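You operate a simulated robot arm through the tools that you are given. There is no shell and no other tool.

Carry out the task below with a simulated robot arm. There is one attempt and no reset: what you move stays moved.

Task
Free the green lever, centre both bubbles with their knobs, and lock it. Where these are worked on the way, their far stop is far enough and under half their travel is too little: green lever.

Only the result counts: the job must be done as asked and must still hold three seconds after the hand-in. Knocking over, shifting, dropping, spilling or breaking anything else fails it.

Robot
A 7-joint arm with a two-finger gripper, fixed in place. Base frame: the origin is on the floor under the middle of its stand, x ahead of it, y to its left, z up. Units: mm, rad, N and s.
With the tool pointing down near the work surface it reaches from about 380 to 780 mm from the base axis. Its first joint turns from -2.496 to 2.496 rad. Payload 2.45 kg.
The TCP is the grasp point between the finger pads, 26 mm short of the fingertips. In the tool frame z runs along the fingers and y along their closing line. The gripper opens to 96 mm; its body begins 69 mm behind the TCP.
Orientation is told as [roll, pitch, yaw] about the base's x, y, z axes, in that order, counted from this pose: with the fingers straight down and closing along the base's y, the tool's x points along the base's -x, its y along +y and its z along -z.

Tools
- The arm moves only by the tool play_rows. Its argument "increments" is a list of rows, each a list of 6 numbers: the shift along the tool's x, y, z in mm, then the turn, a rotation vector about the tool's x, y, z in rad. In form: [[x, y, z, ax, ay, az], ...]. A call has 1 to 20 rows; each row shifts and turns the commanded pose from where the row before left it, along the tool's axes as they then stand. "gripper" is the closure, from 0 (fully open) to 1 (shut), set as the call begins (left out, the last holds). A row lasts 0.2 s, in which the tool goes at most 50 mm and 0.15 rad; a call with a longer step from one row to the next is refused whole, and so is a gripper value outside its range. A pose out of reach is approached as far as the arm can. The call stops where the force on the tool passes 40 N (or 10 N more than at its start, if that is more) or the arm is blocked; 0.2 s more then pass. The fingers move at their own pace (about 50 mm/s each) and stop on an object; they squeeze with about 43 N. The grip force told is the motor's: it shows also when the fingers shut on nothing. Time passes only in rows, and 0.2 s behind the last, so rows that do not move let the fingers close. It gives the time, the measured TCP pose, the force on the tool (base axes), the opening and the grip force at its end, in the units of the frame above (readings bear some noise), with the torque about the TCP (base axes, N m) and any sound that the robot's microphone picked up.
- Cameras (640 x 400 px; columns grow to the right, rows downward): "scene" is fixed at [220.3, 649.1, 1517.3]; the picture's right is [-0.93, -0.37, 0.00], its down [-0.19, 0.48, -0.86] and it looks along [0.32, -0.80, -0.52] (base axes); focal length 347 px, centre (320, 200). "wrist" rides on the gripper at [82, 3, -98] in the tool frame; the picture's right is [-0.04, 1.00, 0.00], its down [-0.73, -0.03, -0.68] and it looks along [-0.68, -0.03, 0.73] (tool axes); focal length 256 px, centre (320, 200). There is no depth. A picture from a camera that has moved, and an enlarged one, comes with that camera's place and axes in the base frame and with its lens.
- capture(camera): a new picture of that camera. No time passes.
- slide_trunk(by): slides the trunk up (or, below 0, down) by that many mm; the arm rides with it, the base frame stays. It gives what a move gives, with no picture.
- close_up(camera, box): a new picture of the part [left, top, right, bottom] of that camera's present view, enlarged. No time passes.
- hand_in(): hands the job in; it is judged then, once.

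Places have to be worked out from the pictures, the camera data and where the tool is seen. Open the gripper and draw the arm clear of the work before you hand the job in, unless the task says otherwise.

The tools are called after "Emit:" by a JSON object that holds its "api" and its "payload". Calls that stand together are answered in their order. play_rows: Moves the arm, as the interface text tells. Its arguments: {"type":"object","properties":{"increments":{"type":"array","items":{"type":"array","items":{"type":"number"}}},"gripper":{"type":"number"}},"required":["increments"]} The other tools are called the same way: slide_trunk (by) moves the trunk up or down; capture (camera) takes a picture; close_up (camera, box) takes an enlarged picture of a part of a camera's view; hand_in () hands the job in.

At the start:

```text
time: 0.0
tool_pos: [417.8, -202.7, 1089.7]
orientation: [0.001, -0.001, 0.0]
ft_force: [-1.0, 0.6, -0.5]
wrist_torque: [0.0, 0.02, 0.0]
width: 95.8
finger_force: 0.1
trunk travel left (down, up): [-575.0, 65.0]
```

scene: 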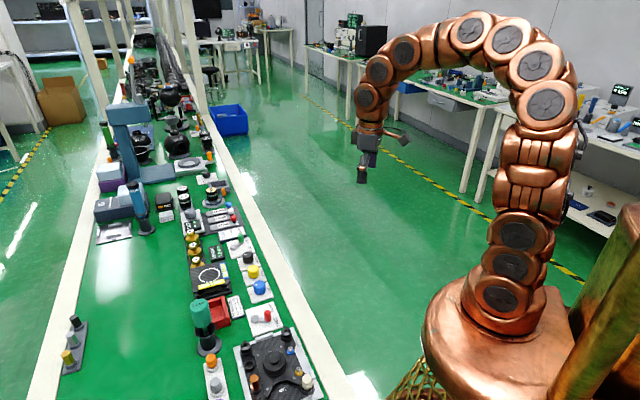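
wrist: 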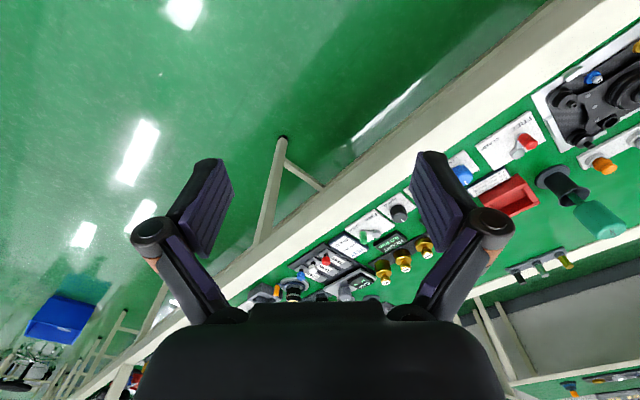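

I start by enlarging parts of the scene view to find the green lever, the bubbles and the knobs.

Emit:
{"api": "close_up", "payload": {"camera": "scene", "box": [180, 280, 340, 400]}}

Emit:
{"api": "close_up", "payload": {"camera": "scene", "box": [160, 180, 320, 300]}}

Emit:
{"api": "close_up", "payload": {"camera": "scene", "box": [40, 80, 240, 230]}}

Emit:
{"api": "close_up", "payload": {"camera": "wrist", "box": [440, 40, 640, 200]}}

```text
3.33 times, centred on (260, 340) of scene
camera zoom: at [220.3, 649.1, 1517.3], right [-0.93, -0.37, 0.0], down [-0.19, 0.48, -0.86], along [0.32, -0.8, -0.52], focal length 1156 px, centre (520, -267)
```

zoom: 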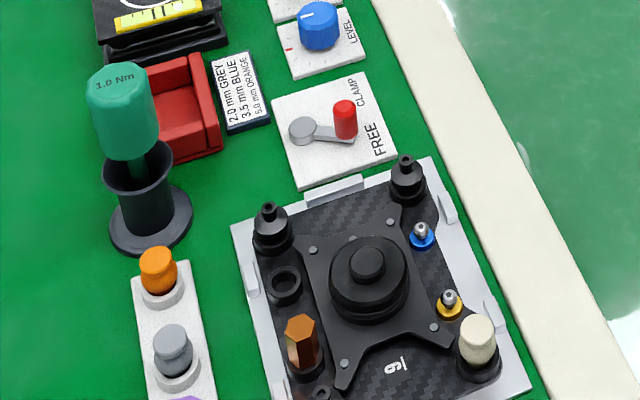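

```text
3.33 times, centred on (240, 240) of scene
camera zoom: at [220.3, 649.1, 1517.3], right [-0.93, -0.37, 0.0], down [-0.19, 0.48, -0.86], along [0.32, -0.8, -0.52], focal length 1156 px, centre (587, 67)
```

zoom: 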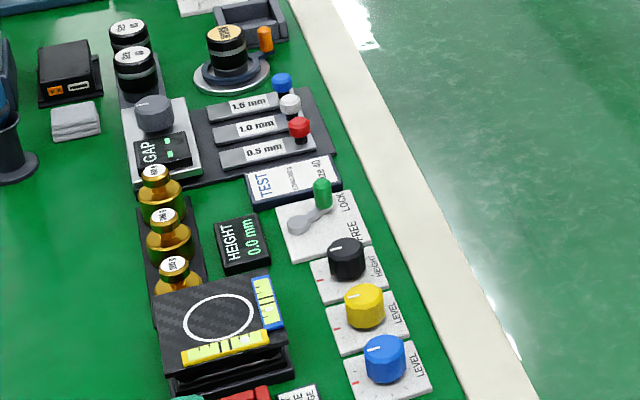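

```text
2.67 times, centred on (140, 155) of scene
camera zoom: at [220.3, 649.1, 1517.3], right [-0.93, -0.37, 0.0], down [-0.19, 0.48, -0.86], along [0.32, -0.8, -0.52], focal length 925 px, centre (800, 320)
```

zoom: 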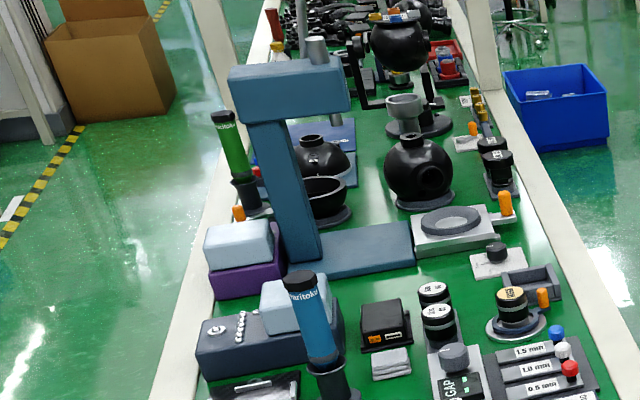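

```text
2.50 times, centred on (540, 120) of wrist
camera zoom: at [336.1, -199.1, 1188.0], right [0.04, 1.0, 0.0], down [0.73, -0.03, 0.68], along [0.68, -0.03, -0.73], focal length 640 px, centre (-230, 400)
```

zoom: 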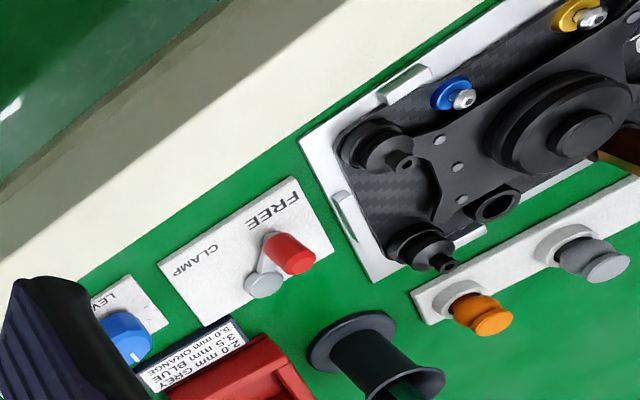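

The green LOCK/FREE lever, the yellow and blue LEVEL knobs and the platform with two vials lie around x≈640, y≈50, and the table is at z≈780-800. I move the hand along +y at its present height so the wrist camera sees them better.

Emit:
{"api": "play_rows", "payload": {"increments": [[0, 40, 0, 0, 0, 0], [0, 40, 0, 0, 0, 0], [0, 40, 0, 0, 0, 0], [0, 40, 0, 0, 0, 0], [0, 40, 0, 0, 0, 0], [0, 0, 0, 0, 0, 0]], "gripper": 0}}

Emit:
{"api": "capture", "payload": {"camera": "wrist"}}

```text
time: 1.4
tool_pos: [416.7, -1.1, 1090.5]
orientation: [0.0, 0.0, -0.001]
ft_force: [-0.2, 0.3, 0.0]
wrist_torque: [0.0, 0.01, 0.02]
width: 95.9
finger_force: 0.0
trunk travel left (down, up): [-575.0, 65.0]
```

```text
taken
camera wrist: at [336.0, 1.5, 1188.4], right [0.04, 1.0, 0.0], down [0.73, -0.03, 0.68], along [0.68, -0.03, -0.73], focal length 256 px, centre (320, 200)
```

wrist: 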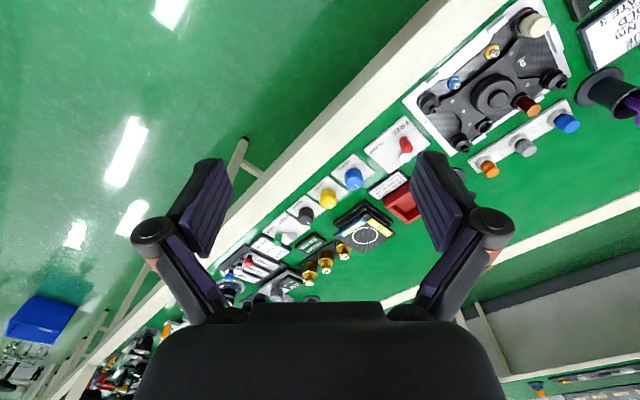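

The knob row and the platform are now in view. I enlarge that part.

Emit:
{"api": "close_up", "payload": {"camera": "wrist", "box": [220, 140, 440, 300]}}

Emit:
{"api": "close_up", "payload": {"camera": "scene", "box": [190, 215, 290, 315]}}

```text
2.50 times, centred on (330, 220) of wrist
camera zoom: at [336.0, 1.5, 1188.4], right [0.04, 1.0, 0.0], down [0.73, -0.03, 0.68], along [0.68, -0.03, -0.73], focal length 640 px, centre (295, 150)
```

zoom: 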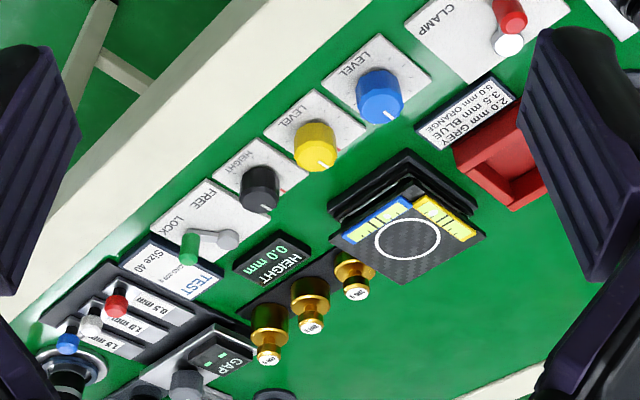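

```text
4.00 times, centred on (240, 265) of scene
camera zoom: at [220.3, 649.1, 1517.3], right [-0.93, -0.37, 0.0], down [-0.19, 0.48, -0.86], along [0.32, -0.8, -0.52], focal length 1387 px, centre (640, -60)
```

zoom: 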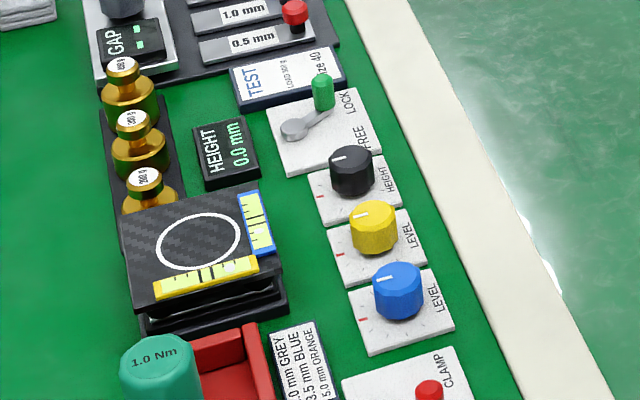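

I zoom strongly on the platform and the lever plate in the scene view to read the vials and the lever.

Emit:
{"api": "close_up", "payload": {"camera": "scene", "box": [215, 258, 265, 292]}}

Emit:
{"api": "close_up", "payload": {"camera": "scene", "box": [250, 230, 310, 270]}}

Emit:
{"api": "close_up", "payload": {"camera": "wrist", "box": [270, 200, 390, 280]}}

```text
11.76 times, centred on (240, 275) of scene
camera zoom: at [220.3, 649.1, 1517.3], right [-0.93, -0.37, 0.0], down [-0.19, 0.48, -0.86], along [0.32, -0.8, -0.52], focal length 4080 px, centre (1261, -682)
```

zoom: 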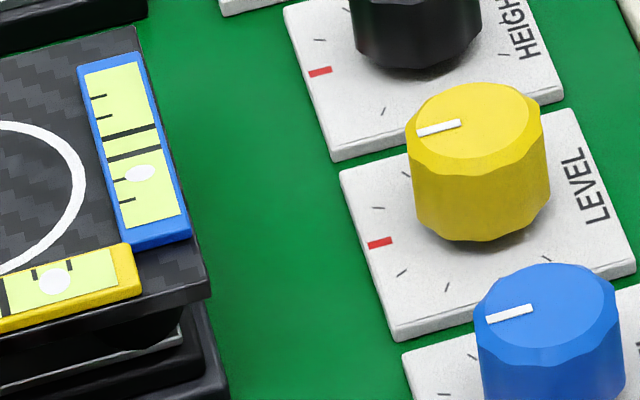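

```text
10.00 times, centred on (280, 250) of scene
camera zoom: at [220.3, 649.1, 1517.3], right [-0.93, -0.37, 0.0], down [-0.19, 0.48, -0.86], along [0.32, -0.8, -0.52], focal length 3468 px, centre (720, -300)
```

zoom: 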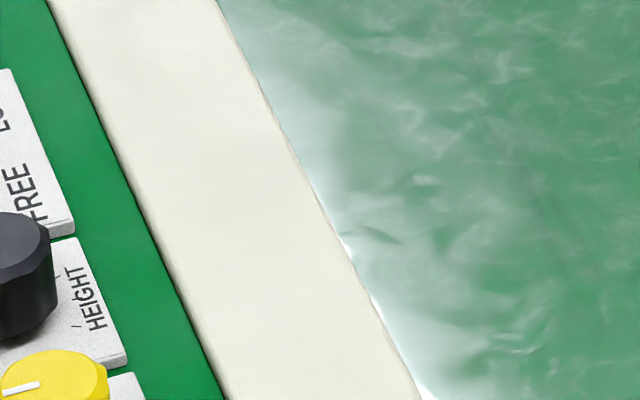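

```text
5.00 times, centred on (330, 240) of wrist
camera zoom: at [336.0, 1.5, 1188.4], right [0.04, 1.0, 0.0], down [0.73, -0.03, 0.68], along [0.68, -0.03, -0.73], focal length 1280 px, centre (270, 0)
```

zoom: 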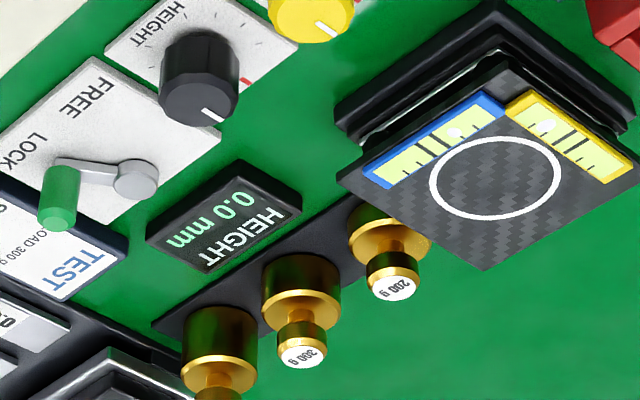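

I read the lever handle at about (812,-119,820) with its pivot at about (824,-85), the yellow knob at (693,0), the blue knob at (641,52), and the vials at z≈831. I move closer over free space so the wrist camera gives better positions for the lever.

Emit:
{"api": "play_rows", "payload": {"increments": [[-34, -15, 21, 0, 0, 0], [-34, -15, 21, 0, 0, 0], [-34, -15, 21, 0, 0, 0], [-34, -15, 21, 0, 0, 0], [-34, -15, 21, 0, 0, 0], [-34, -15, 21, 0, 0, 0], [-34, -15, 21, 0, 0, 0], [0, 0, 0, 0, 0, 0]], "gripper": 0}}

Emit:
{"api": "capture", "payload": {"camera": "wrist"}}

Emit:
{"api": "capture", "payload": {"camera": "scene"}}

```text
time: 3.2
tool_pos: [655.3, -106.6, 942.6]
orientation: [0.002, -0.001, 0.001]
ft_force: [0.1, -0.2, 0.3]
wrist_torque: [0.01, 0.0, -0.01]
width: 96.1
finger_force: 0.1
trunk travel left (down, up): [-575.0, 65.0]
```

```text
taken
camera wrist: at [574.4, -103.8, 1041.5], right [0.04, 1.0, 0.0], down [0.73, -0.03, 0.68], along [0.68, -0.03, -0.73], focal length 256 px, centre (320, 200)
```

wrist: 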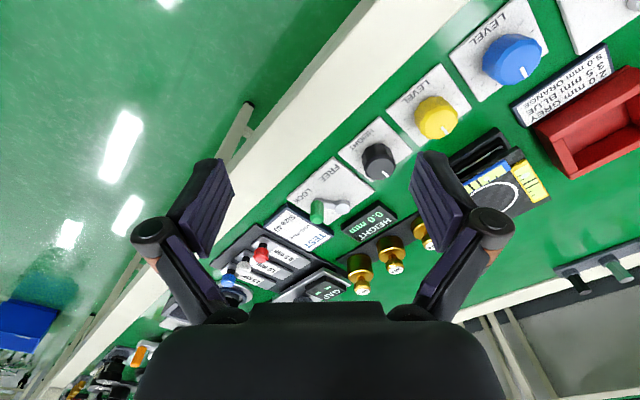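

```text
taken
```

scene: 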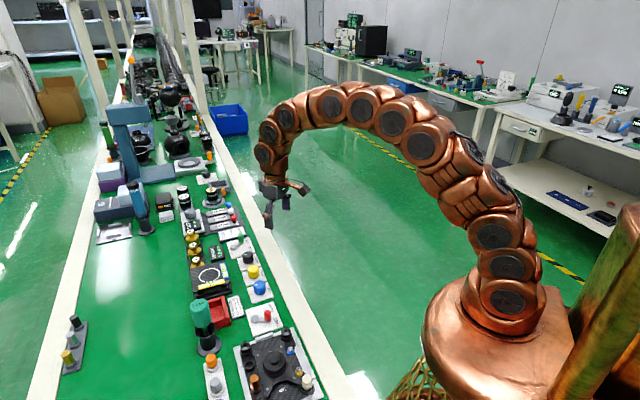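

I enlarge the lever and knobs from this nearer wrist view.

Emit:
{"api": "close_up", "payload": {"camera": "wrist", "box": [270, 120, 430, 240]}}

Emit:
{"api": "close_up", "payload": {"camera": "wrist", "box": [400, 20, 560, 140]}}

Emit:
{"api": "close_up", "payload": {"camera": "scene", "box": [215, 225, 279, 273]}}

Emit:
{"api": "close_up", "payload": {"camera": "scene", "box": [225, 255, 289, 303]}}

```text
3.33 times, centred on (350, 180) of wrist
camera zoom: at [574.4, -103.8, 1041.5], right [0.04, 1.0, 0.0], down [0.73, -0.03, 0.68], along [0.68, -0.03, -0.73], focal length 853 px, centre (220, 267)
```

zoom: 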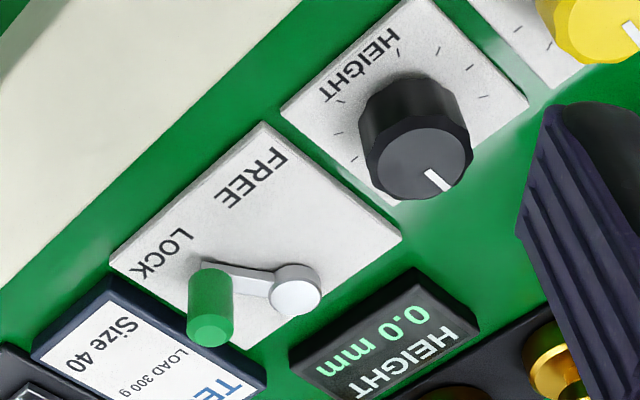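

```text
3.33 times, centred on (480, 80) of wrist
camera zoom: at [574.4, -103.8, 1041.5], right [0.04, 1.0, 0.0], down [0.73, -0.03, 0.68], along [0.68, -0.03, -0.73], focal length 853 px, centre (-213, 600)
```

zoom: 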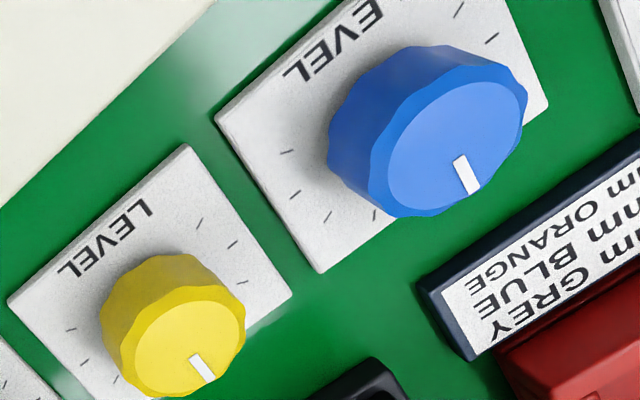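

```text
8.33 times, centred on (247, 249) of scene
camera zoom: at [220.3, 649.1, 1517.3], right [-0.93, -0.37, 0.0], down [-0.19, 0.48, -0.86], along [0.32, -0.8, -0.52], focal length 2890 px, centre (928, -208)
```

zoom: 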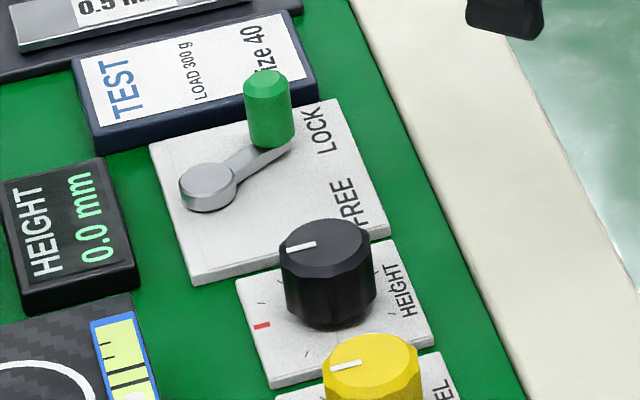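

```text
8.33 times, centred on (257, 279) of scene
camera zoom: at [220.3, 649.1, 1517.3], right [-0.93, -0.37, 0.0], down [-0.19, 0.48, -0.86], along [0.32, -0.8, -0.52], focal length 2890 px, centre (845, -458)
```

zoom: 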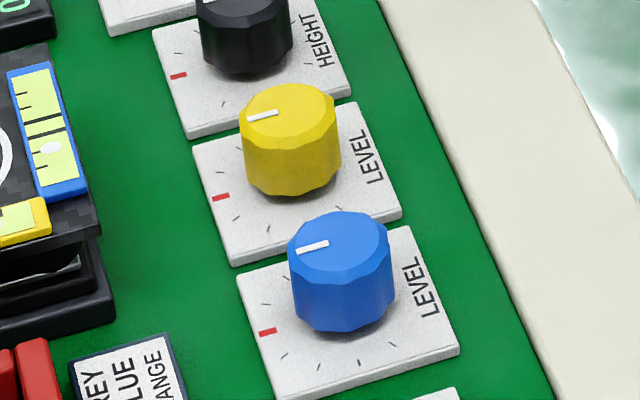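

The handle is about 18 mm thick and runs from z≈788 to 822 at (810,-118). The pivot is at (820,-83), so FREE should be near (785,-93). I tilt the hand outward and yaw it a little while still high and clear, with the fingers part closed, to be able to reach there.

Emit:
{"api": "play_rows", "payload": {"increments": [[0, 0, 0, 0, 0, -0.15], [0, 0, 0, 0, 0, -0.15], [0, 0, 0, 0, -0.15, 0], [0, 0, 0, 0, -0.15, 0], [0, 0, 0, 0, -0.15, 0], [0, 0, 0, 0, 0, 0]], "gripper": 0.54}}

Emit:
{"api": "capture", "payload": {"camera": "wrist"}}

```text
time: 4.6
tool_pos: [656.1, -108.3, 942.2]
orientation: [0.0, -0.45, 0.299]
ft_force: [0.1, -0.2, 0.0]
wrist_torque: [0.0, 0.03, 0.02]
width: 44.2
finger_force: 0.0
trunk travel left (down, up): [-575.0, 65.0]
```

```text
taken
camera wrist: at [543.8, -138.7, 996.0], right [-0.26, 0.97, 0.02], down [0.36, 0.08, 0.93], along [0.9, 0.25, -0.36], focal length 256 px, centre (320, 200)
```

wrist: 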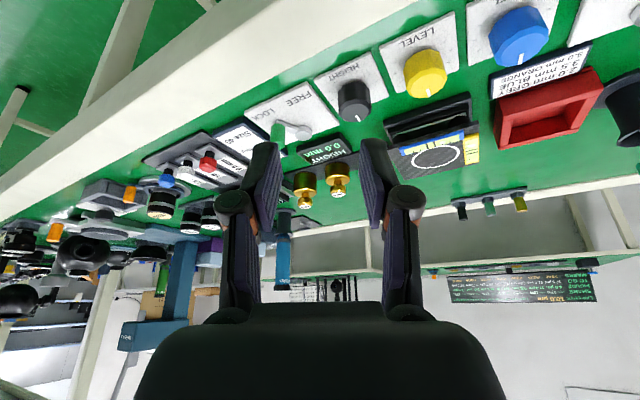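

The orientation came out as wanted. I move to the pre-grasp point about 70 mm back from the handle along the tool axis.

Emit:
{"api": "play_rows", "payload": {"increments": [[-19.2, -13.7, 25.7, 0, 0, 0], [-19.2, -13.7, 25.7, 0, 0, 0], [-19.2, -13.7, 25.7, 0, 0, 0], [-19.2, -13.7, 25.7, 0, 0, 0], [0, 0, 0, 0, 0, 0]]}}

Emit:
{"api": "capture", "payload": {"camera": "wrist"}}

Emit:
{"api": "close_up", "payload": {"camera": "scene", "box": [200, 200, 300, 275]}}

```text
time: 5.8
tool_pos: [780.3, -126.2, 882.8]
orientation: [-0.001, -0.45, 0.3]
ft_force: [-1.5, 0.4, 0.4]
wrist_torque: [-0.05, 0.0, 0.01]
width: 43.8
finger_force: 0.2
trunk travel left (down, up): [-575.0, 65.0]
```

```text
taken
camera wrist: at [669.2, -156.8, 936.3], right [-0.26, 0.97, 0.02], down [0.36, 0.08, 0.93], along [0.9, 0.25, -0.37], focal length 256 px, centre (320, 200)
```

wrist: 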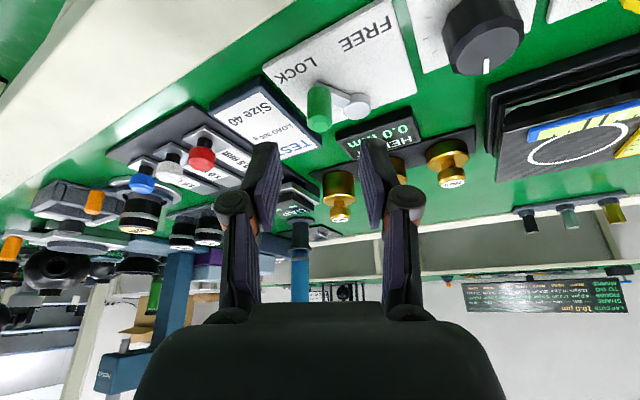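

```text
5.33 times, centred on (250, 238) of scene
camera zoom: at [220.3, 649.1, 1517.3], right [-0.93, -0.37, 0.0], down [-0.19, 0.48, -0.86], along [0.32, -0.8, -0.52], focal length 1849 px, centre (693, 0)
```

zoom: 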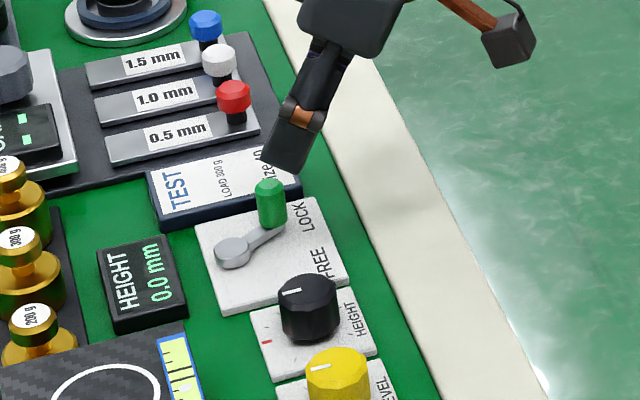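

The handle lies on the tool's axis line in the wrist view, where I predicted it. I advance 68 mm along the tool axis so the fingers straddle it.

Emit:
{"api": "play_rows", "payload": {"increments": [[0, 0, 17, 0, 0, 0], [0, 0, 17, 0, 0, 0], [0, 0, 17, 0, 0, 0], [0, 0, 17, 0, 0, 0], [0, 0, 0, 0, 0, 0]]}}

Emit:
{"api": "capture", "payload": {"camera": "wrist"}}

Emit:
{"api": "close_up", "payload": {"camera": "scene", "box": [220, 210, 280, 255]}}

```text
time: 7.0
tool_pos: [808.3, -117.7, 820.3]
orientation: [0.0, -0.45, 0.299]
ft_force: [0.4, 0.2, 0.6]
wrist_torque: [-0.01, 0.02, -0.02]
width: 44.0
finger_force: 0.1
trunk travel left (down, up): [-575.0, 65.0]
```

```text
taken
camera wrist: at [697.2, -147.8, 874.9], right [-0.26, 0.97, 0.02], down [0.36, 0.08, 0.93], along [0.9, 0.25, -0.37], focal length 256 px, centre (320, 200)
```

wrist: 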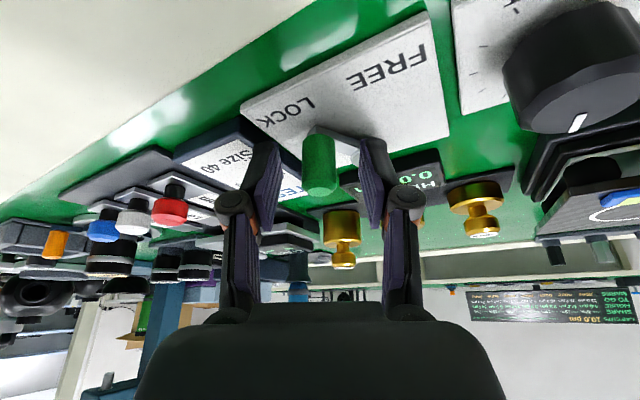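

```text
8.89 times, centred on (250, 232) of scene
camera zoom: at [220.3, 649.1, 1517.3], right [-0.93, -0.37, 0.0], down [-0.19, 0.48, -0.86], along [0.32, -0.8, -0.52], focal length 3082 px, centre (942, -89)
```

zoom: 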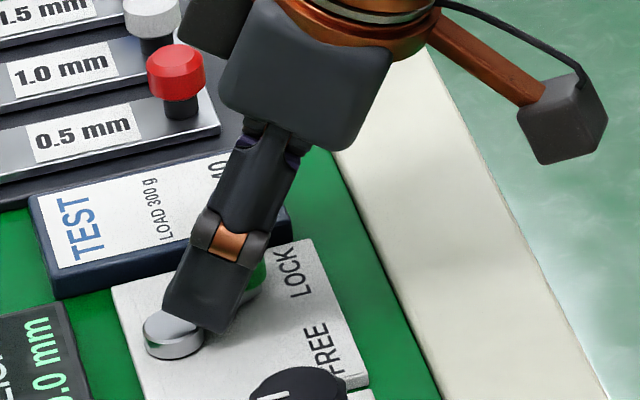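

The handle sits centred between the fingers with no contact force. I close the gripper on it.

Emit:
{"api": "play_rows", "payload": {"increments": [[0, 0, 0, 0, 0, 0], [0, 0, 0, 0, 0, 0], [0, 0, 0, 0, 0, 0], [0, 0, 0, 0, 0, 0]], "gripper": 1}}

Emit:
{"api": "capture", "payload": {"camera": "wrist"}}

```text
time: 8.0
tool_pos: [808.8, -117.6, 822.8]
orientation: [0.0, -0.452, 0.3]
ft_force: [-2.1, -2.0, 7.0]
wrist_torque: [-0.08, 0.16, 0.02]
width: 17.5
finger_force: 42.4
trunk travel left (down, up): [-575.0, 65.0]
```

```text
taken
camera wrist: at [697.0, -148.1, 875.8], right [-0.26, 0.97, 0.02], down [0.36, 0.08, 0.93], along [0.9, 0.25, -0.37], focal length 256 px, centre (320, 200)
```

wrist: 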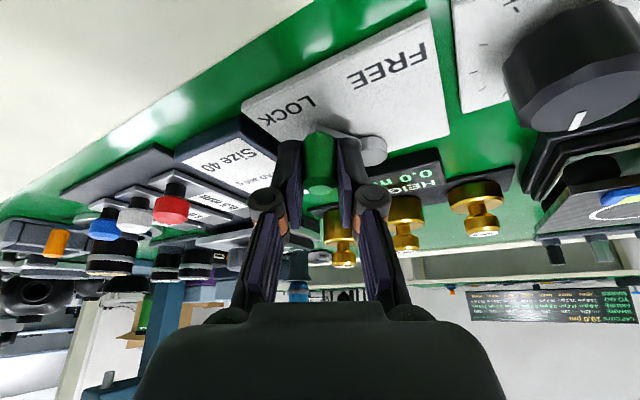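

The handle is held (17.5 mm). I swing it along the arc about the pivot towards FREE, the first half in small steps.

Emit:
{"api": "play_rows", "payload": {"increments": [[2.25, 1.9, -1.1, 0, 0, 0], [2.25, 1.9, -1.1, 0, 0, 0], [1.9, 2.4, -0.9, 0, 0, 0], [1.9, 2.4, -0.9, 0, 0, 0], [1.5, 2.65, -0.7, 0, 0, 0], [1.5, 2.65, -0.7, 0, 0, 0], [0, 0, 0, 0, 0, 0]]}}

Emit:
{"api": "capture", "payload": {"camera": "wrist"}}

```text
time: 9.6
tool_pos: [792.6, -110.3, 822.9]
orientation: [0.001, -0.452, 0.297]
ft_force: [-3.6, -21.3, 12.4]
wrist_torque: [-0.57, 0.07, -0.45]
width: 17.4
finger_force: 42.5
trunk travel left (down, up): [-575.0, 65.0]
```

```text
taken
camera wrist: at [680.1, -141.7, 875.7], right [-0.26, 0.97, 0.02], down [0.36, 0.08, 0.93], along [0.9, 0.25, -0.37], focal length 256 px, centre (320, 200)
```

wrist: 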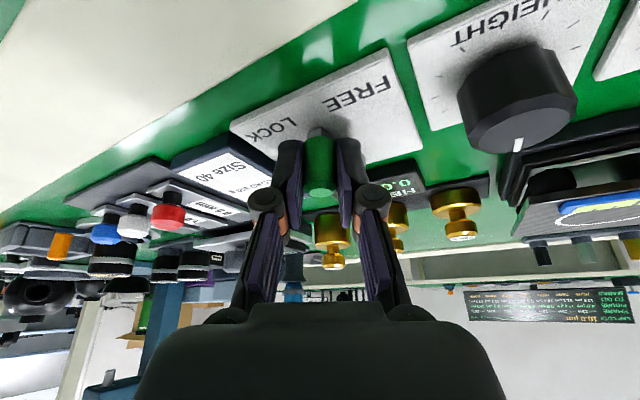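

The lever follows and is about half way, with a modest resisting force of about 21 N. I continue along a slightly larger radius.

Emit:
{"api": "play_rows", "payload": {"increments": [[1.2, 2.2, -0.6, 0, 0, 0], [1.2, 2.2, -0.6, 0, 0, 0], [0.6, 3.2, -0.3, 0, 0, 0], [0.6, 3.2, -0.3, 0, 0, 0], [0, 0, 0, 0, 0, 0]]}}

Emit:
{"api": "capture", "payload": {"camera": "wrist"}}

Emit:
{"api": "close_up", "payload": {"camera": "scene", "box": [220, 210, 280, 255]}}

```text
time: 10.8
tool_pos: [786.7, -99.9, 821.3]
orientation: [0.001, -0.452, 0.3]
ft_force: [-10.4, -14.7, 8.1]
wrist_torque: [-0.27, -0.28, -0.33]
width: 17.4
finger_force: 42.9
trunk travel left (down, up): [-575.0, 65.0]
```

```text
taken
camera wrist: at [673.7, -130.9, 875.2], right [-0.26, 0.97, 0.02], down [0.36, 0.08, 0.93], along [0.9, 0.25, -0.37], focal length 256 px, centre (320, 200)
```

wrist: 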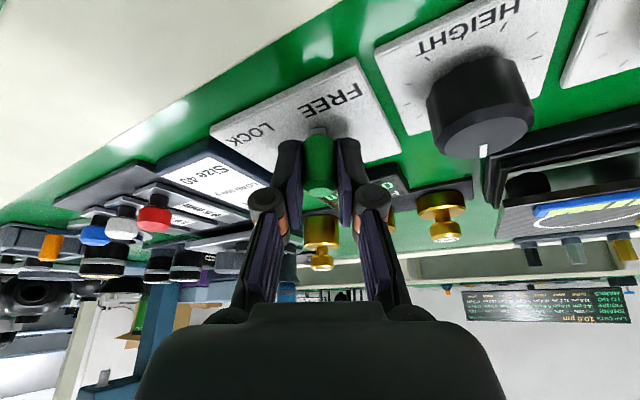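

```text
8.89 times, centred on (250, 232) of scene
camera zoom: at [220.3, 649.1, 1517.3], right [-0.93, -0.37, 0.0], down [-0.19, 0.48, -0.86], along [0.32, -0.8, -0.52], focal length 3082 px, centre (942, -89)
```

zoom: 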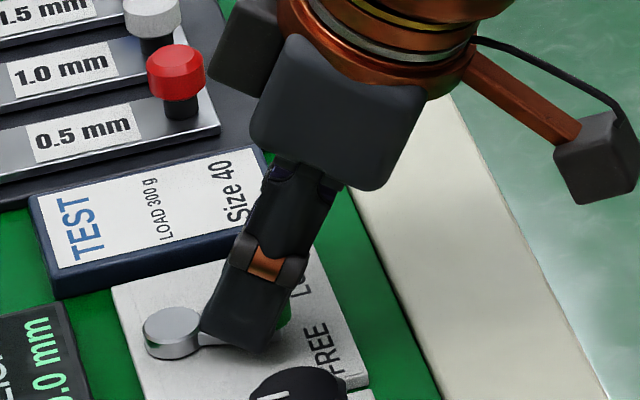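

The lever is now about 48° along, with no stop felt yet. I continue towards the far stop, easing slightly outward.

Emit:
{"api": "play_rows", "payload": {"increments": [[0.6, 2.4, -0.2, 0, 0, 0], [0.5, 2.4, -0.2, 0, 0, 0], [0.2, 2.4, -0.15, 0, 0, 0], [0, 0, 0, 0, 0, 0]]}}

Emit:
{"api": "capture", "payload": {"camera": "wrist"}}

```text
time: 11.8
tool_pos: [783.4, -92.7, 821.3]
orientation: [-0.001, -0.451, 0.3]
ft_force: [3.5, -11.3, 0.4]
wrist_torque: [-0.34, -0.01, -0.03]
width: 17.5
finger_force: 43.0
trunk travel left (down, up): [-575.0, 65.0]
```

```text
taken
camera wrist: at [671.4, -123.7, 875.2], right [-0.26, 0.96, 0.02], down [0.36, 0.08, 0.93], along [0.9, 0.25, -0.37], focal length 256 px, centre (320, 200)
```

wrist: 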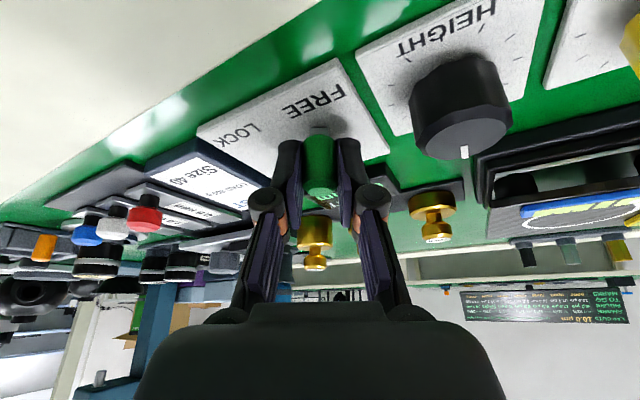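

The force is still only friction (about 12 N), so the stop is not reached. I continue a few more millimetres.

Emit:
{"api": "play_rows", "payload": {"increments": [[-0.1, 2.3, 0.0, 0, 0, 0], [-0.2, 2.3, 0.1, 0, 0, 0], [-0.5, 2.2, 0.2, 0, 0, 0], [0, 0, 0, 0, 0, 0]]}}

Emit:
{"api": "capture", "payload": {"camera": "wrist"}}

```text
time: 12.6
tool_pos: [782.8, -92.6, 821.6]
orientation: [-0.005, -0.452, 0.298]
ft_force: [9.5, -16.9, -11.8]
wrist_torque: [-0.55, -0.24, 0.06]
width: 17.5
finger_force: 43.0
trunk travel left (down, up): [-575.0, 65.0]
stopped in row 3: the force on the tool passed its limit at 43 N (the readings are from after the stop); the commanded pose is now the measured one
```

```text
taken
camera wrist: at [670.7, -122.6, 874.8], right [-0.26, 0.97, 0.01], down [0.35, 0.08, 0.93], along [0.9, 0.24, -0.36], focal length 256 px, centre (320, 200)
```

wrist: 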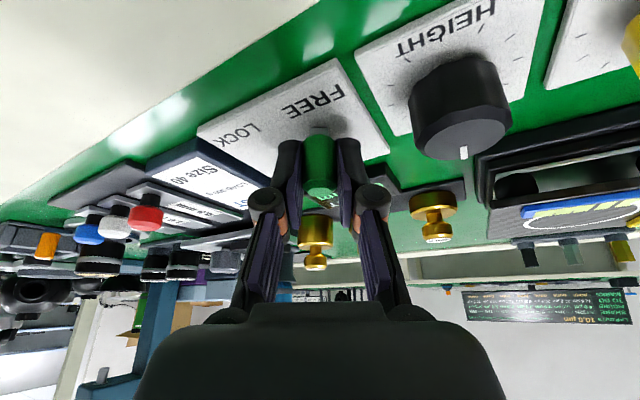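

The force rose sharply at about -166°, the same place as before, so this is the far stop, a swing of about 60°. I open just enough to release the handle and then back out along the tool axis.

Emit:
{"api": "play_rows", "payload": {"increments": [[0, 0, 0, 0, 0, 0], [0, 0, 0, 0, 0, 0], [0, 0, 0, 0, 0, 0]], "gripper": 0.62}}

Emit:
{"api": "play_rows", "payload": {"increments": [[0, 0, -10, 0, 0, 0], [0, 0, -20, 0, 0, 0], [0, 0, -20, 0, 0, 0], [0, 0, -20, 0, 0, 0], [0, 0, -20, 0, 0, 0], [0, 0, 0, 0, 0, 0]]}}

Emit:
{"api": "capture", "payload": {"camera": "wrist"}}

Emit:
{"api": "close_up", "payload": {"camera": "scene", "box": [200, 220, 300, 295]}}

```text
time: 13.4
tool_pos: [783.2, -88.5, 823.3]
orientation: [-0.005, -0.454, 0.301]
ft_force: [-0.8, 0.2, -0.3]
wrist_torque: [0.04, 0.0, -0.04]
width: 36.4
finger_force: 0.0
trunk travel left (down, up): [-575.0, 65.0]
```

```text
time: 14.8
tool_pos: [744.5, -101.6, 903.2]
orientation: [-0.004, -0.453, 0.299]
ft_force: [0.5, 0.8, 0.2]
wrist_torque: [0.01, 0.0, 0.03]
width: 36.2
finger_force: 0.2
trunk travel left (down, up): [-575.0, 65.0]
```

```text
taken
camera wrist: at [632.0, -131.2, 956.9], right [-0.26, 0.97, 0.01], down [0.35, 0.08, 0.93], along [0.9, 0.24, -0.36], focal length 256 px, centre (320, 200)
```

wrist: 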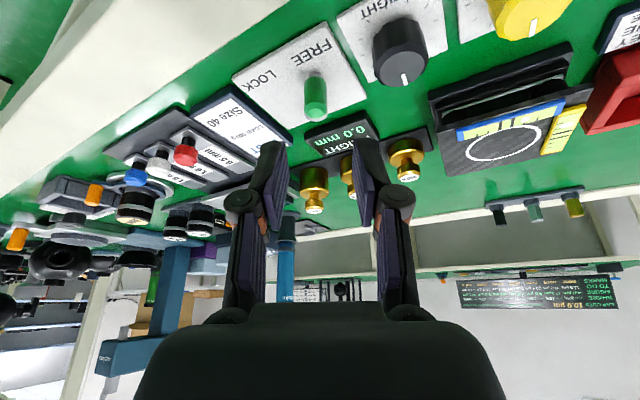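

```text
5.33 times, centred on (250, 258) of scene
camera zoom: at [220.3, 649.1, 1517.3], right [-0.93, -0.37, 0.0], down [-0.19, 0.48, -0.86], along [0.32, -0.8, -0.52], focal length 1849 px, centre (693, -107)
```

zoom: 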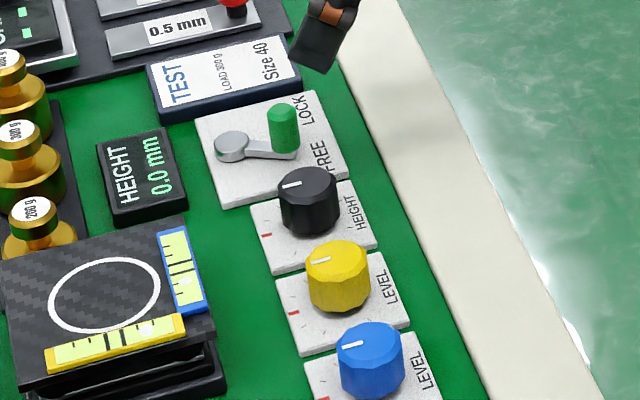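

The lever now rests at FREE and the display still reads 0.0 mm. I bring the hand upright with zero yaw, set the fingers to about 56 mm, and hover over the yellow knob, which I place at (689,5) with its top at z≈817.

Emit:
{"api": "play_rows", "payload": {"increments": [[0, 0, -10, 0, 0.15, 0], [0, 0, 0, 0, 0.15, 0], [0, 0, 0, 0, 0.15, 0], [0, 0, 0, 0, 0, 0.15], [0, 0, 0, 0, 0, 0.15], [13.9, 26.7, 4.5, 0, 0, 0], [13.9, 26.7, 4.5, 0, 0, 0], [13.9, 26.7, 4.5, 0, 0, 0], [13.9, 26.7, 4.5, 0, 0, 0], [0, 0, 0, 0, 0, 0]], "gripper": 0.42}}

Emit:
{"api": "capture", "payload": {"camera": "wrist"}}

Emit:
{"api": "close_up", "payload": {"camera": "scene", "box": [205, 256, 253, 292]}}

Emit:
{"api": "close_up", "payload": {"camera": "scene", "box": [180, 210, 300, 300]}}

```text
time: 17.0
tool_pos: [684.7, 6.2, 893.0]
orientation: [-0.004, -0.004, -0.001]
ft_force: [1.0, 0.6, 0.5]
wrist_torque: [0.02, 0.04, 0.0]
width: 55.6
finger_force: 0.0
trunk travel left (down, up): [-575.0, 65.0]
```

```text
taken
camera wrist: at [602.5, 9.9, 992.1], right [0.04, 1.0, 0.0], down [0.73, -0.03, 0.68], along [0.68, -0.03, -0.73], focal length 256 px, centre (320, 200)
```

wrist: 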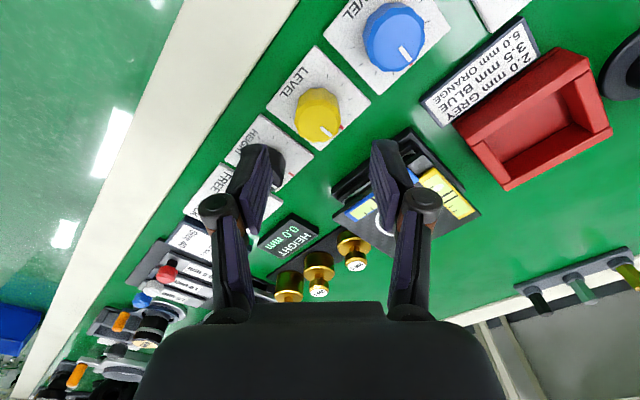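

```text
11.11 times, centred on (229, 274) of scene
camera zoom: at [220.3, 649.1, 1517.3], right [-0.93, -0.37, 0.0], down [-0.19, 0.48, -0.86], along [0.32, -0.8, -0.52], focal length 3853 px, centre (1331, -622)
```

zoom: 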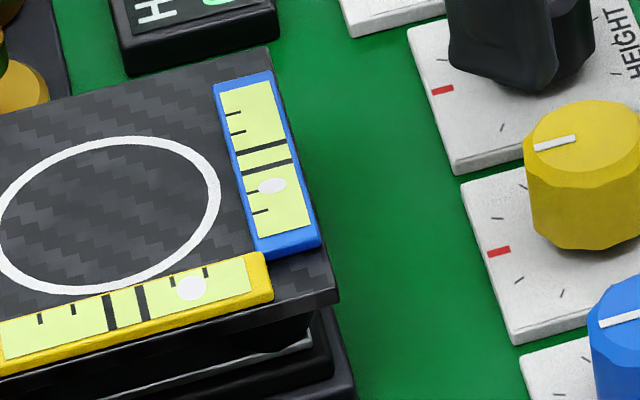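

```text
4.44 times, centred on (240, 255) of scene
camera zoom: at [220.3, 649.1, 1517.3], right [-0.93, -0.37, 0.0], down [-0.19, 0.48, -0.86], along [0.32, -0.8, -0.52], focal length 1541 px, centre (676, -44)
```

zoom: 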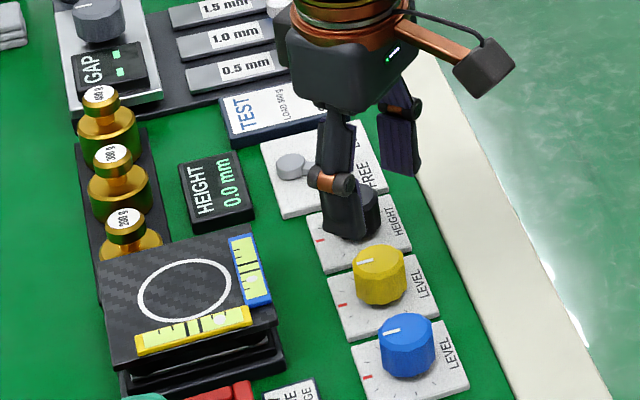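

The vial zoom shows both bubbles off centre: the blue one towards the near (+y) end and the yellow one towards the robot end. I check the alignment over the yellow knob by zooming the wrist view.

Emit:
{"api": "close_up", "payload": {"camera": "wrist", "box": [260, 60, 400, 165]}}

Emit:
{"api": "close_up", "payload": {"camera": "scene", "box": [240, 230, 300, 275]}}

```text
3.81 times, centred on (330, 112) of wrist
camera zoom: at [602.5, 9.9, 992.1], right [0.04, 1.0, 0.0], down [0.73, -0.03, 0.68], along [0.68, -0.03, -0.73], focal length 975 px, centre (282, 533)
```

zoom: 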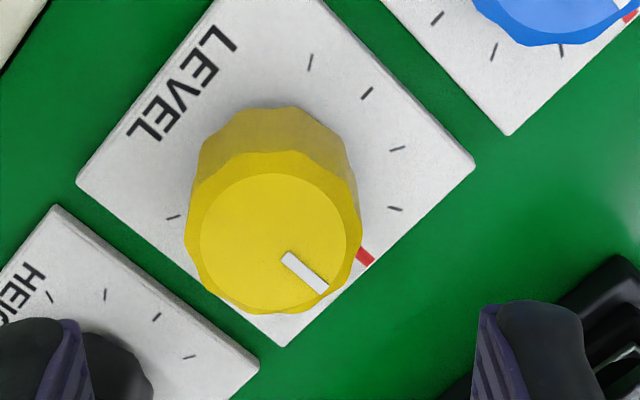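

```text
8.89 times, centred on (270, 252) of scene
camera zoom: at [220.3, 649.1, 1517.3], right [-0.93, -0.37, 0.0], down [-0.19, 0.48, -0.86], along [0.32, -0.8, -0.52], focal length 3082 px, centre (764, -267)
```

zoom: 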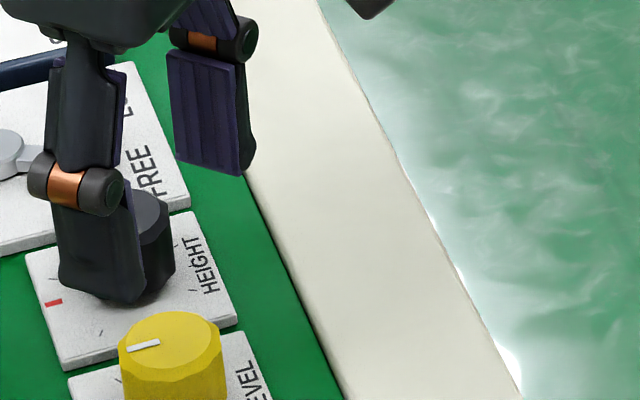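

The knob's centre works out at (688,4.5), so I shift 3 mm and descend to z≈818, leaving the fingertips about 7 mm above the plate.

Emit:
{"api": "play_rows", "payload": {"increments": [[-3.2, -1.7, 0, 0, 0, 0], [0, 0, 15, 0, 0, 0], [0, 0, 15, 0, 0, 0], [0, 0, 15, 0, 0, 0], [0, 0, 15, 0, 0, 0], [0, 0, 15, 0, 0, 0], [0, 0, 0, 0, 0, 0]]}}

Emit:
{"api": "capture", "payload": {"camera": "wrist"}}

Emit:
{"api": "close_up", "payload": {"camera": "scene", "box": [200, 225, 300, 300]}}

```text
time: 18.6
tool_pos: [688.3, 3.2, 819.4]
orientation: [-0.003, -0.004, -0.005]
ft_force: [0.5, -0.6, 0.1]
wrist_torque: [0.03, 0.03, 0.02]
width: 55.6
finger_force: 0.1
trunk travel left (down, up): [-575.0, 65.0]
```

```text
taken
camera wrist: at [606.4, 6.9, 917.8], right [0.04, 1.0, 0.0], down [0.73, -0.03, 0.68], along [0.68, -0.03, -0.73], focal length 256 px, centre (320, 200)
```

wrist: 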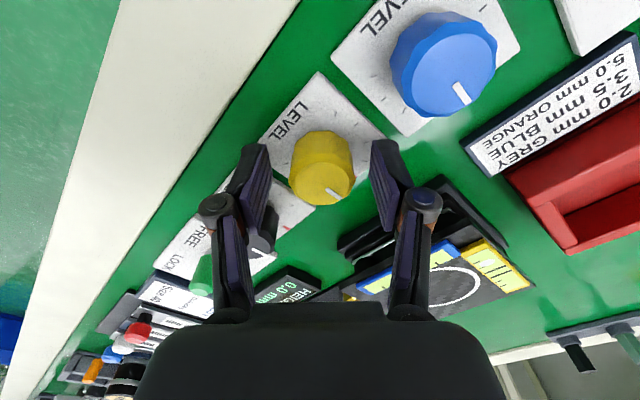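

```text
5.33 times, centred on (250, 262) of scene
camera zoom: at [220.3, 649.1, 1517.3], right [-0.93, -0.37, 0.0], down [-0.19, 0.48, -0.86], along [0.32, -0.8, -0.52], focal length 1849 px, centre (693, -133)
```

zoom: 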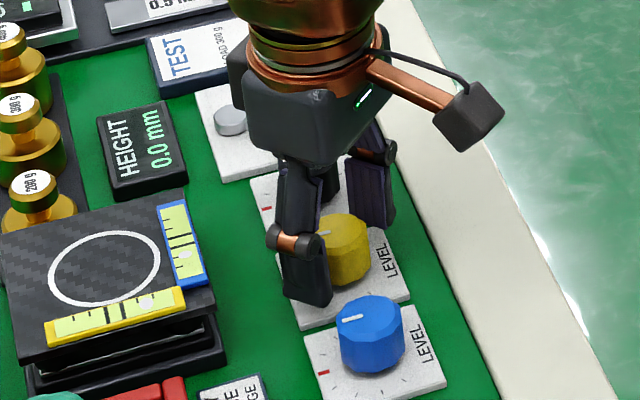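

The yellow knob sits between the fingers and both vials remain visible in the scene view. I close on the knob.

Emit:
{"api": "play_rows", "payload": {"increments": [[0, 0, 0, 0, 0, 0], [0, 0, 0, 0, 0, 0], [0, 0, 0, 0, 0, 0], [0, 0, 0, 0, 0, 0]], "gripper": 1}}

Emit:
{"api": "close_up", "payload": {"camera": "wrist", "box": [220, 100, 420, 250]}}

Emit:
{"api": "close_up", "payload": {"camera": "scene", "box": [205, 256, 253, 292]}}

```text
time: 19.6
tool_pos: [687.5, 3.8, 818.4]
orientation: [-0.004, -0.005, -0.001]
ft_force: [1.0, 7.3, 2.5]
wrist_torque: [0.24, -0.14, 0.0]
width: 33.6
finger_force: 45.0
trunk travel left (down, up): [-575.0, 65.0]
```

```text
2.67 times, centred on (320, 175) of wrist
camera zoom: at [606.3, 7.7, 918.0], right [0.04, 1.0, 0.0], down [0.73, -0.03, 0.68], along [0.68, -0.03, -0.73], focal length 683 px, centre (320, 267)
```

zoom: 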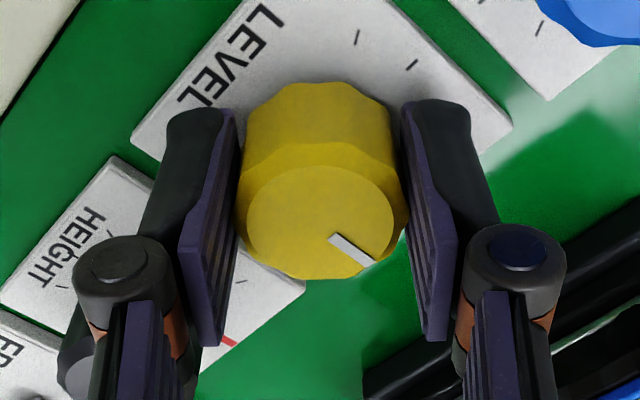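

```text
11.11 times, centred on (229, 274) of scene
camera zoom: at [220.3, 649.1, 1517.3], right [-0.93, -0.37, 0.0], down [-0.19, 0.48, -0.86], along [0.32, -0.8, -0.52], focal length 3853 px, centre (1331, -622)
```

zoom: 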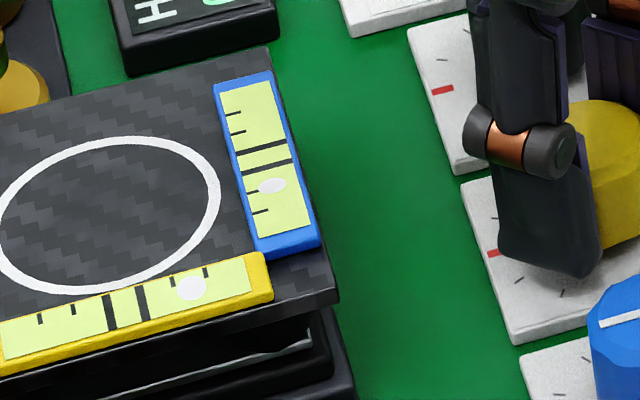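

The knob is held squarely. I turn it by a trial 0.3 rad about the tool axis (clockwise from above) and watch the bubbles.

Emit:
{"api": "play_rows", "payload": {"increments": [[0, 0.6, 0, 0, 0, 0.1], [0, 0, 0, 0, 0, 0.1], [0, 0, 0, 0, 0, 0.1], [0, 0, 0, 0, 0, 0], [0, 0, 0, 0, 0, 0]]}}

Emit:
{"api": "close_up", "payload": {"camera": "scene", "box": [205, 256, 253, 292]}}

Emit:
{"api": "close_up", "payload": {"camera": "wrist", "box": [220, 100, 420, 250]}}

```text
time: 20.8
tool_pos: [686.8, 4.0, 818.8]
orientation: [-0.001, -0.007, -0.303]
ft_force: [0.4, 7.1, 6.0]
wrist_torque: [0.24, -0.01, -0.01]
width: 33.5
finger_force: 44.6
trunk travel left (down, up): [-575.0, 65.0]
```

```text
11.11 times, centred on (229, 274) of scene
camera zoom: at [220.3, 649.1, 1517.3], right [-0.93, -0.37, 0.0], down [-0.19, 0.48, -0.86], along [0.32, -0.8, -0.52], focal length 3853 px, centre (1331, -622)
```

zoom: 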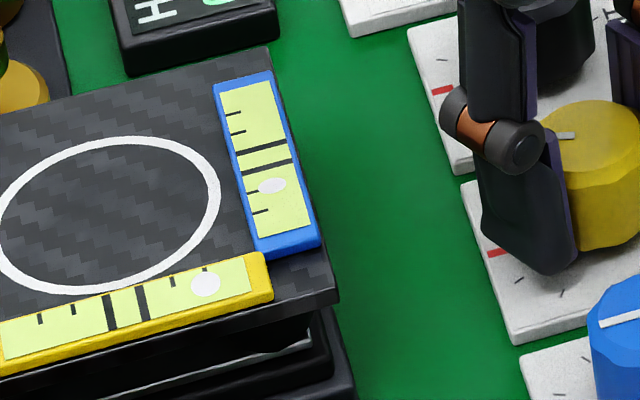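

```text
2.67 times, centred on (320, 175) of wrist
camera zoom: at [611.0, 32.1, 917.8], right [0.34, 0.94, 0.0], down [0.69, -0.25, 0.68], along [0.64, -0.23, -0.73], focal length 683 px, centre (320, 267)
```

zoom: 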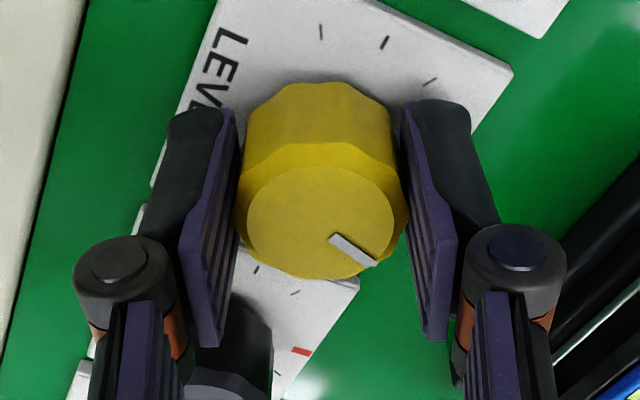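

Turning clockwise moved the yellow bubble outward by about 15 px per 0.3 rad. The blue bubble stayed put, so the yellow knob drives only the yellow vial. I now turn the other way, about 1.0 rad first.

Emit:
{"api": "play_rows", "payload": {"increments": [[0, 0, 0, 0, 0, -0.1], [0, 0, 0, 0, 0, -0.1], [0, 0, 0, 0, 0, -0.1], [0, 0, 0, 0, 0, -0.1], [0, 0, 0, 0, 0, -0.1], [0, 0, 0, 0, 0, -0.1], [0, 0, 0, 0, 0, -0.1], [0, 0, 0, 0, 0, -0.1], [0, 0, 0, 0, 0, -0.1], [0, 0, 0, 0, 0, -0.1], [0, 0, 0, 0, 0, 0], [0, 0, 0, 0, 0, 0]]}}

Emit:
{"api": "close_up", "payload": {"camera": "scene", "box": [205, 256, 253, 292]}}

Emit:
{"api": "close_up", "payload": {"camera": "wrist", "box": [220, 100, 420, 250]}}

```text
time: 23.4
tool_pos: [688.8, 3.9, 818.5]
orientation: [-0.007, -0.003, 0.698]
ft_force: [0.2, -5.4, 13.6]
wrist_torque: [-0.23, 0.02, -0.01]
width: 33.5
finger_force: 44.8
trunk travel left (down, up): [-575.0, 65.0]
```

```text
11.11 times, centred on (229, 274) of scene
camera zoom: at [220.3, 649.1, 1517.3], right [-0.93, -0.37, 0.0], down [-0.19, 0.48, -0.86], along [0.32, -0.8, -0.52], focal length 3853 px, centre (1331, -622)
```

zoom: 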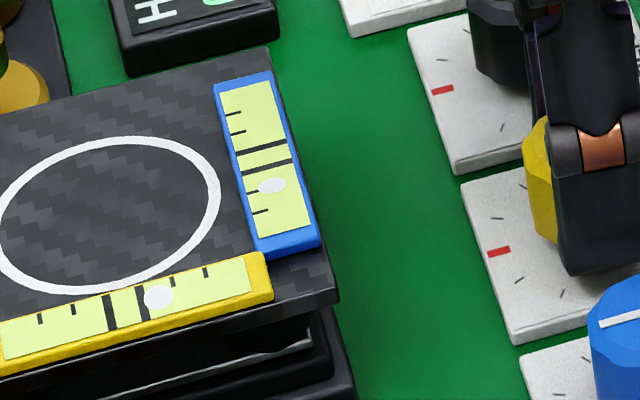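

```text
2.67 times, centred on (320, 175) of wrist
camera zoom: at [623.4, -46.2, 918.1], right [-0.61, 0.79, -0.01], down [0.58, 0.45, 0.68], along [0.54, 0.41, -0.73], focal length 683 px, centre (320, 267)
```

zoom: 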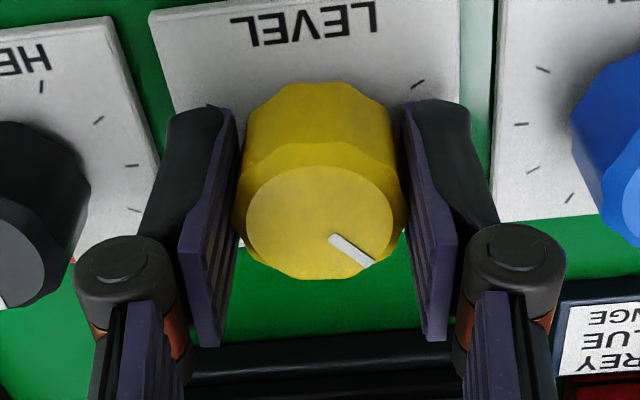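

The yellow bubble moved from 205 to 158 px, and the centre between the lines is at about 125 px. I turn about 0.65 rad more the same way.

Emit:
{"api": "play_rows", "payload": {"increments": [[0, 0, -0.5, 0, 0, -0.1], [0, 0, 0, 0, 0, -0.1], [0, 0, 0, 0, 0, -0.1], [0, 0, 0, 0, 0, -0.1], [0, 0, 0, 0, 0, -0.1], [0, 0, 0, 0, 0, -0.1], [0, 0, 0, 0, 0, -0.05], [0, 0, 0, 0, 0, 0], [0, 0, 0, 0, 0, 0]]}}

Emit:
{"api": "close_up", "payload": {"camera": "scene", "box": [205, 256, 253, 292]}}

Emit:
{"api": "close_up", "payload": {"camera": "scene", "box": [204, 276, 228, 294]}}

```text
time: 25.4
tool_pos: [689.9, 3.0, 819.0]
orientation: [-0.005, 0.001, 1.348]
ft_force: [8.4, -15.1, 3.7]
wrist_torque: [-0.54, -0.17, -0.02]
width: 33.4
finger_force: 44.7
trunk travel left (down, up): [-575.0, 65.0]
```

```text
11.11 times, centred on (229, 274) of scene
camera zoom: at [220.3, 649.1, 1517.3], right [-0.93, -0.37, 0.0], down [-0.19, 0.48, -0.86], along [0.32, -0.8, -0.52], focal length 3853 px, centre (1331, -622)
```

zoom: 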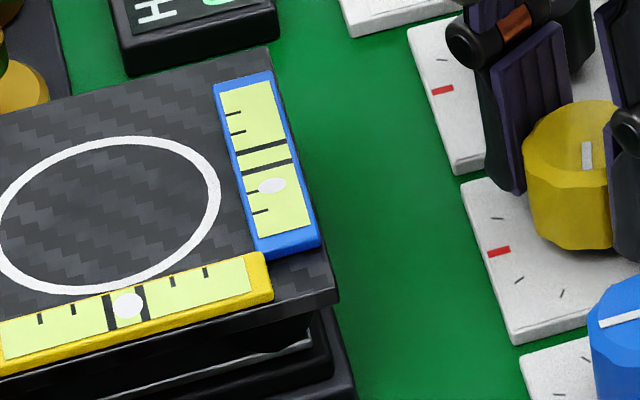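

```text
16.00 times, centred on (216, 285) of scene
camera zoom: at [220.3, 649.1, 1517.3], right [-0.93, -0.37, 0.0], down [-0.19, 0.48, -0.86], along [0.32, -0.8, -0.52], focal length 5548 px, centre (1984, -1160)
```

zoom: 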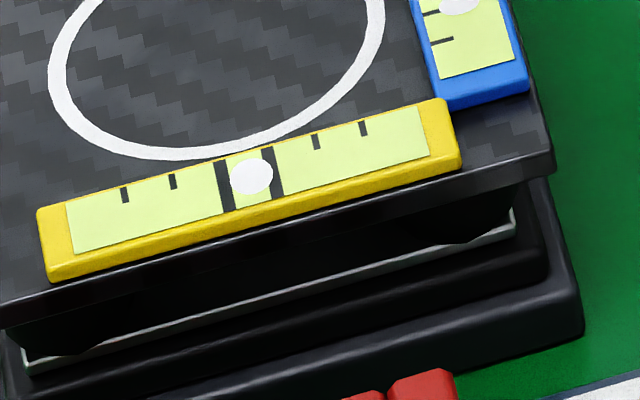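

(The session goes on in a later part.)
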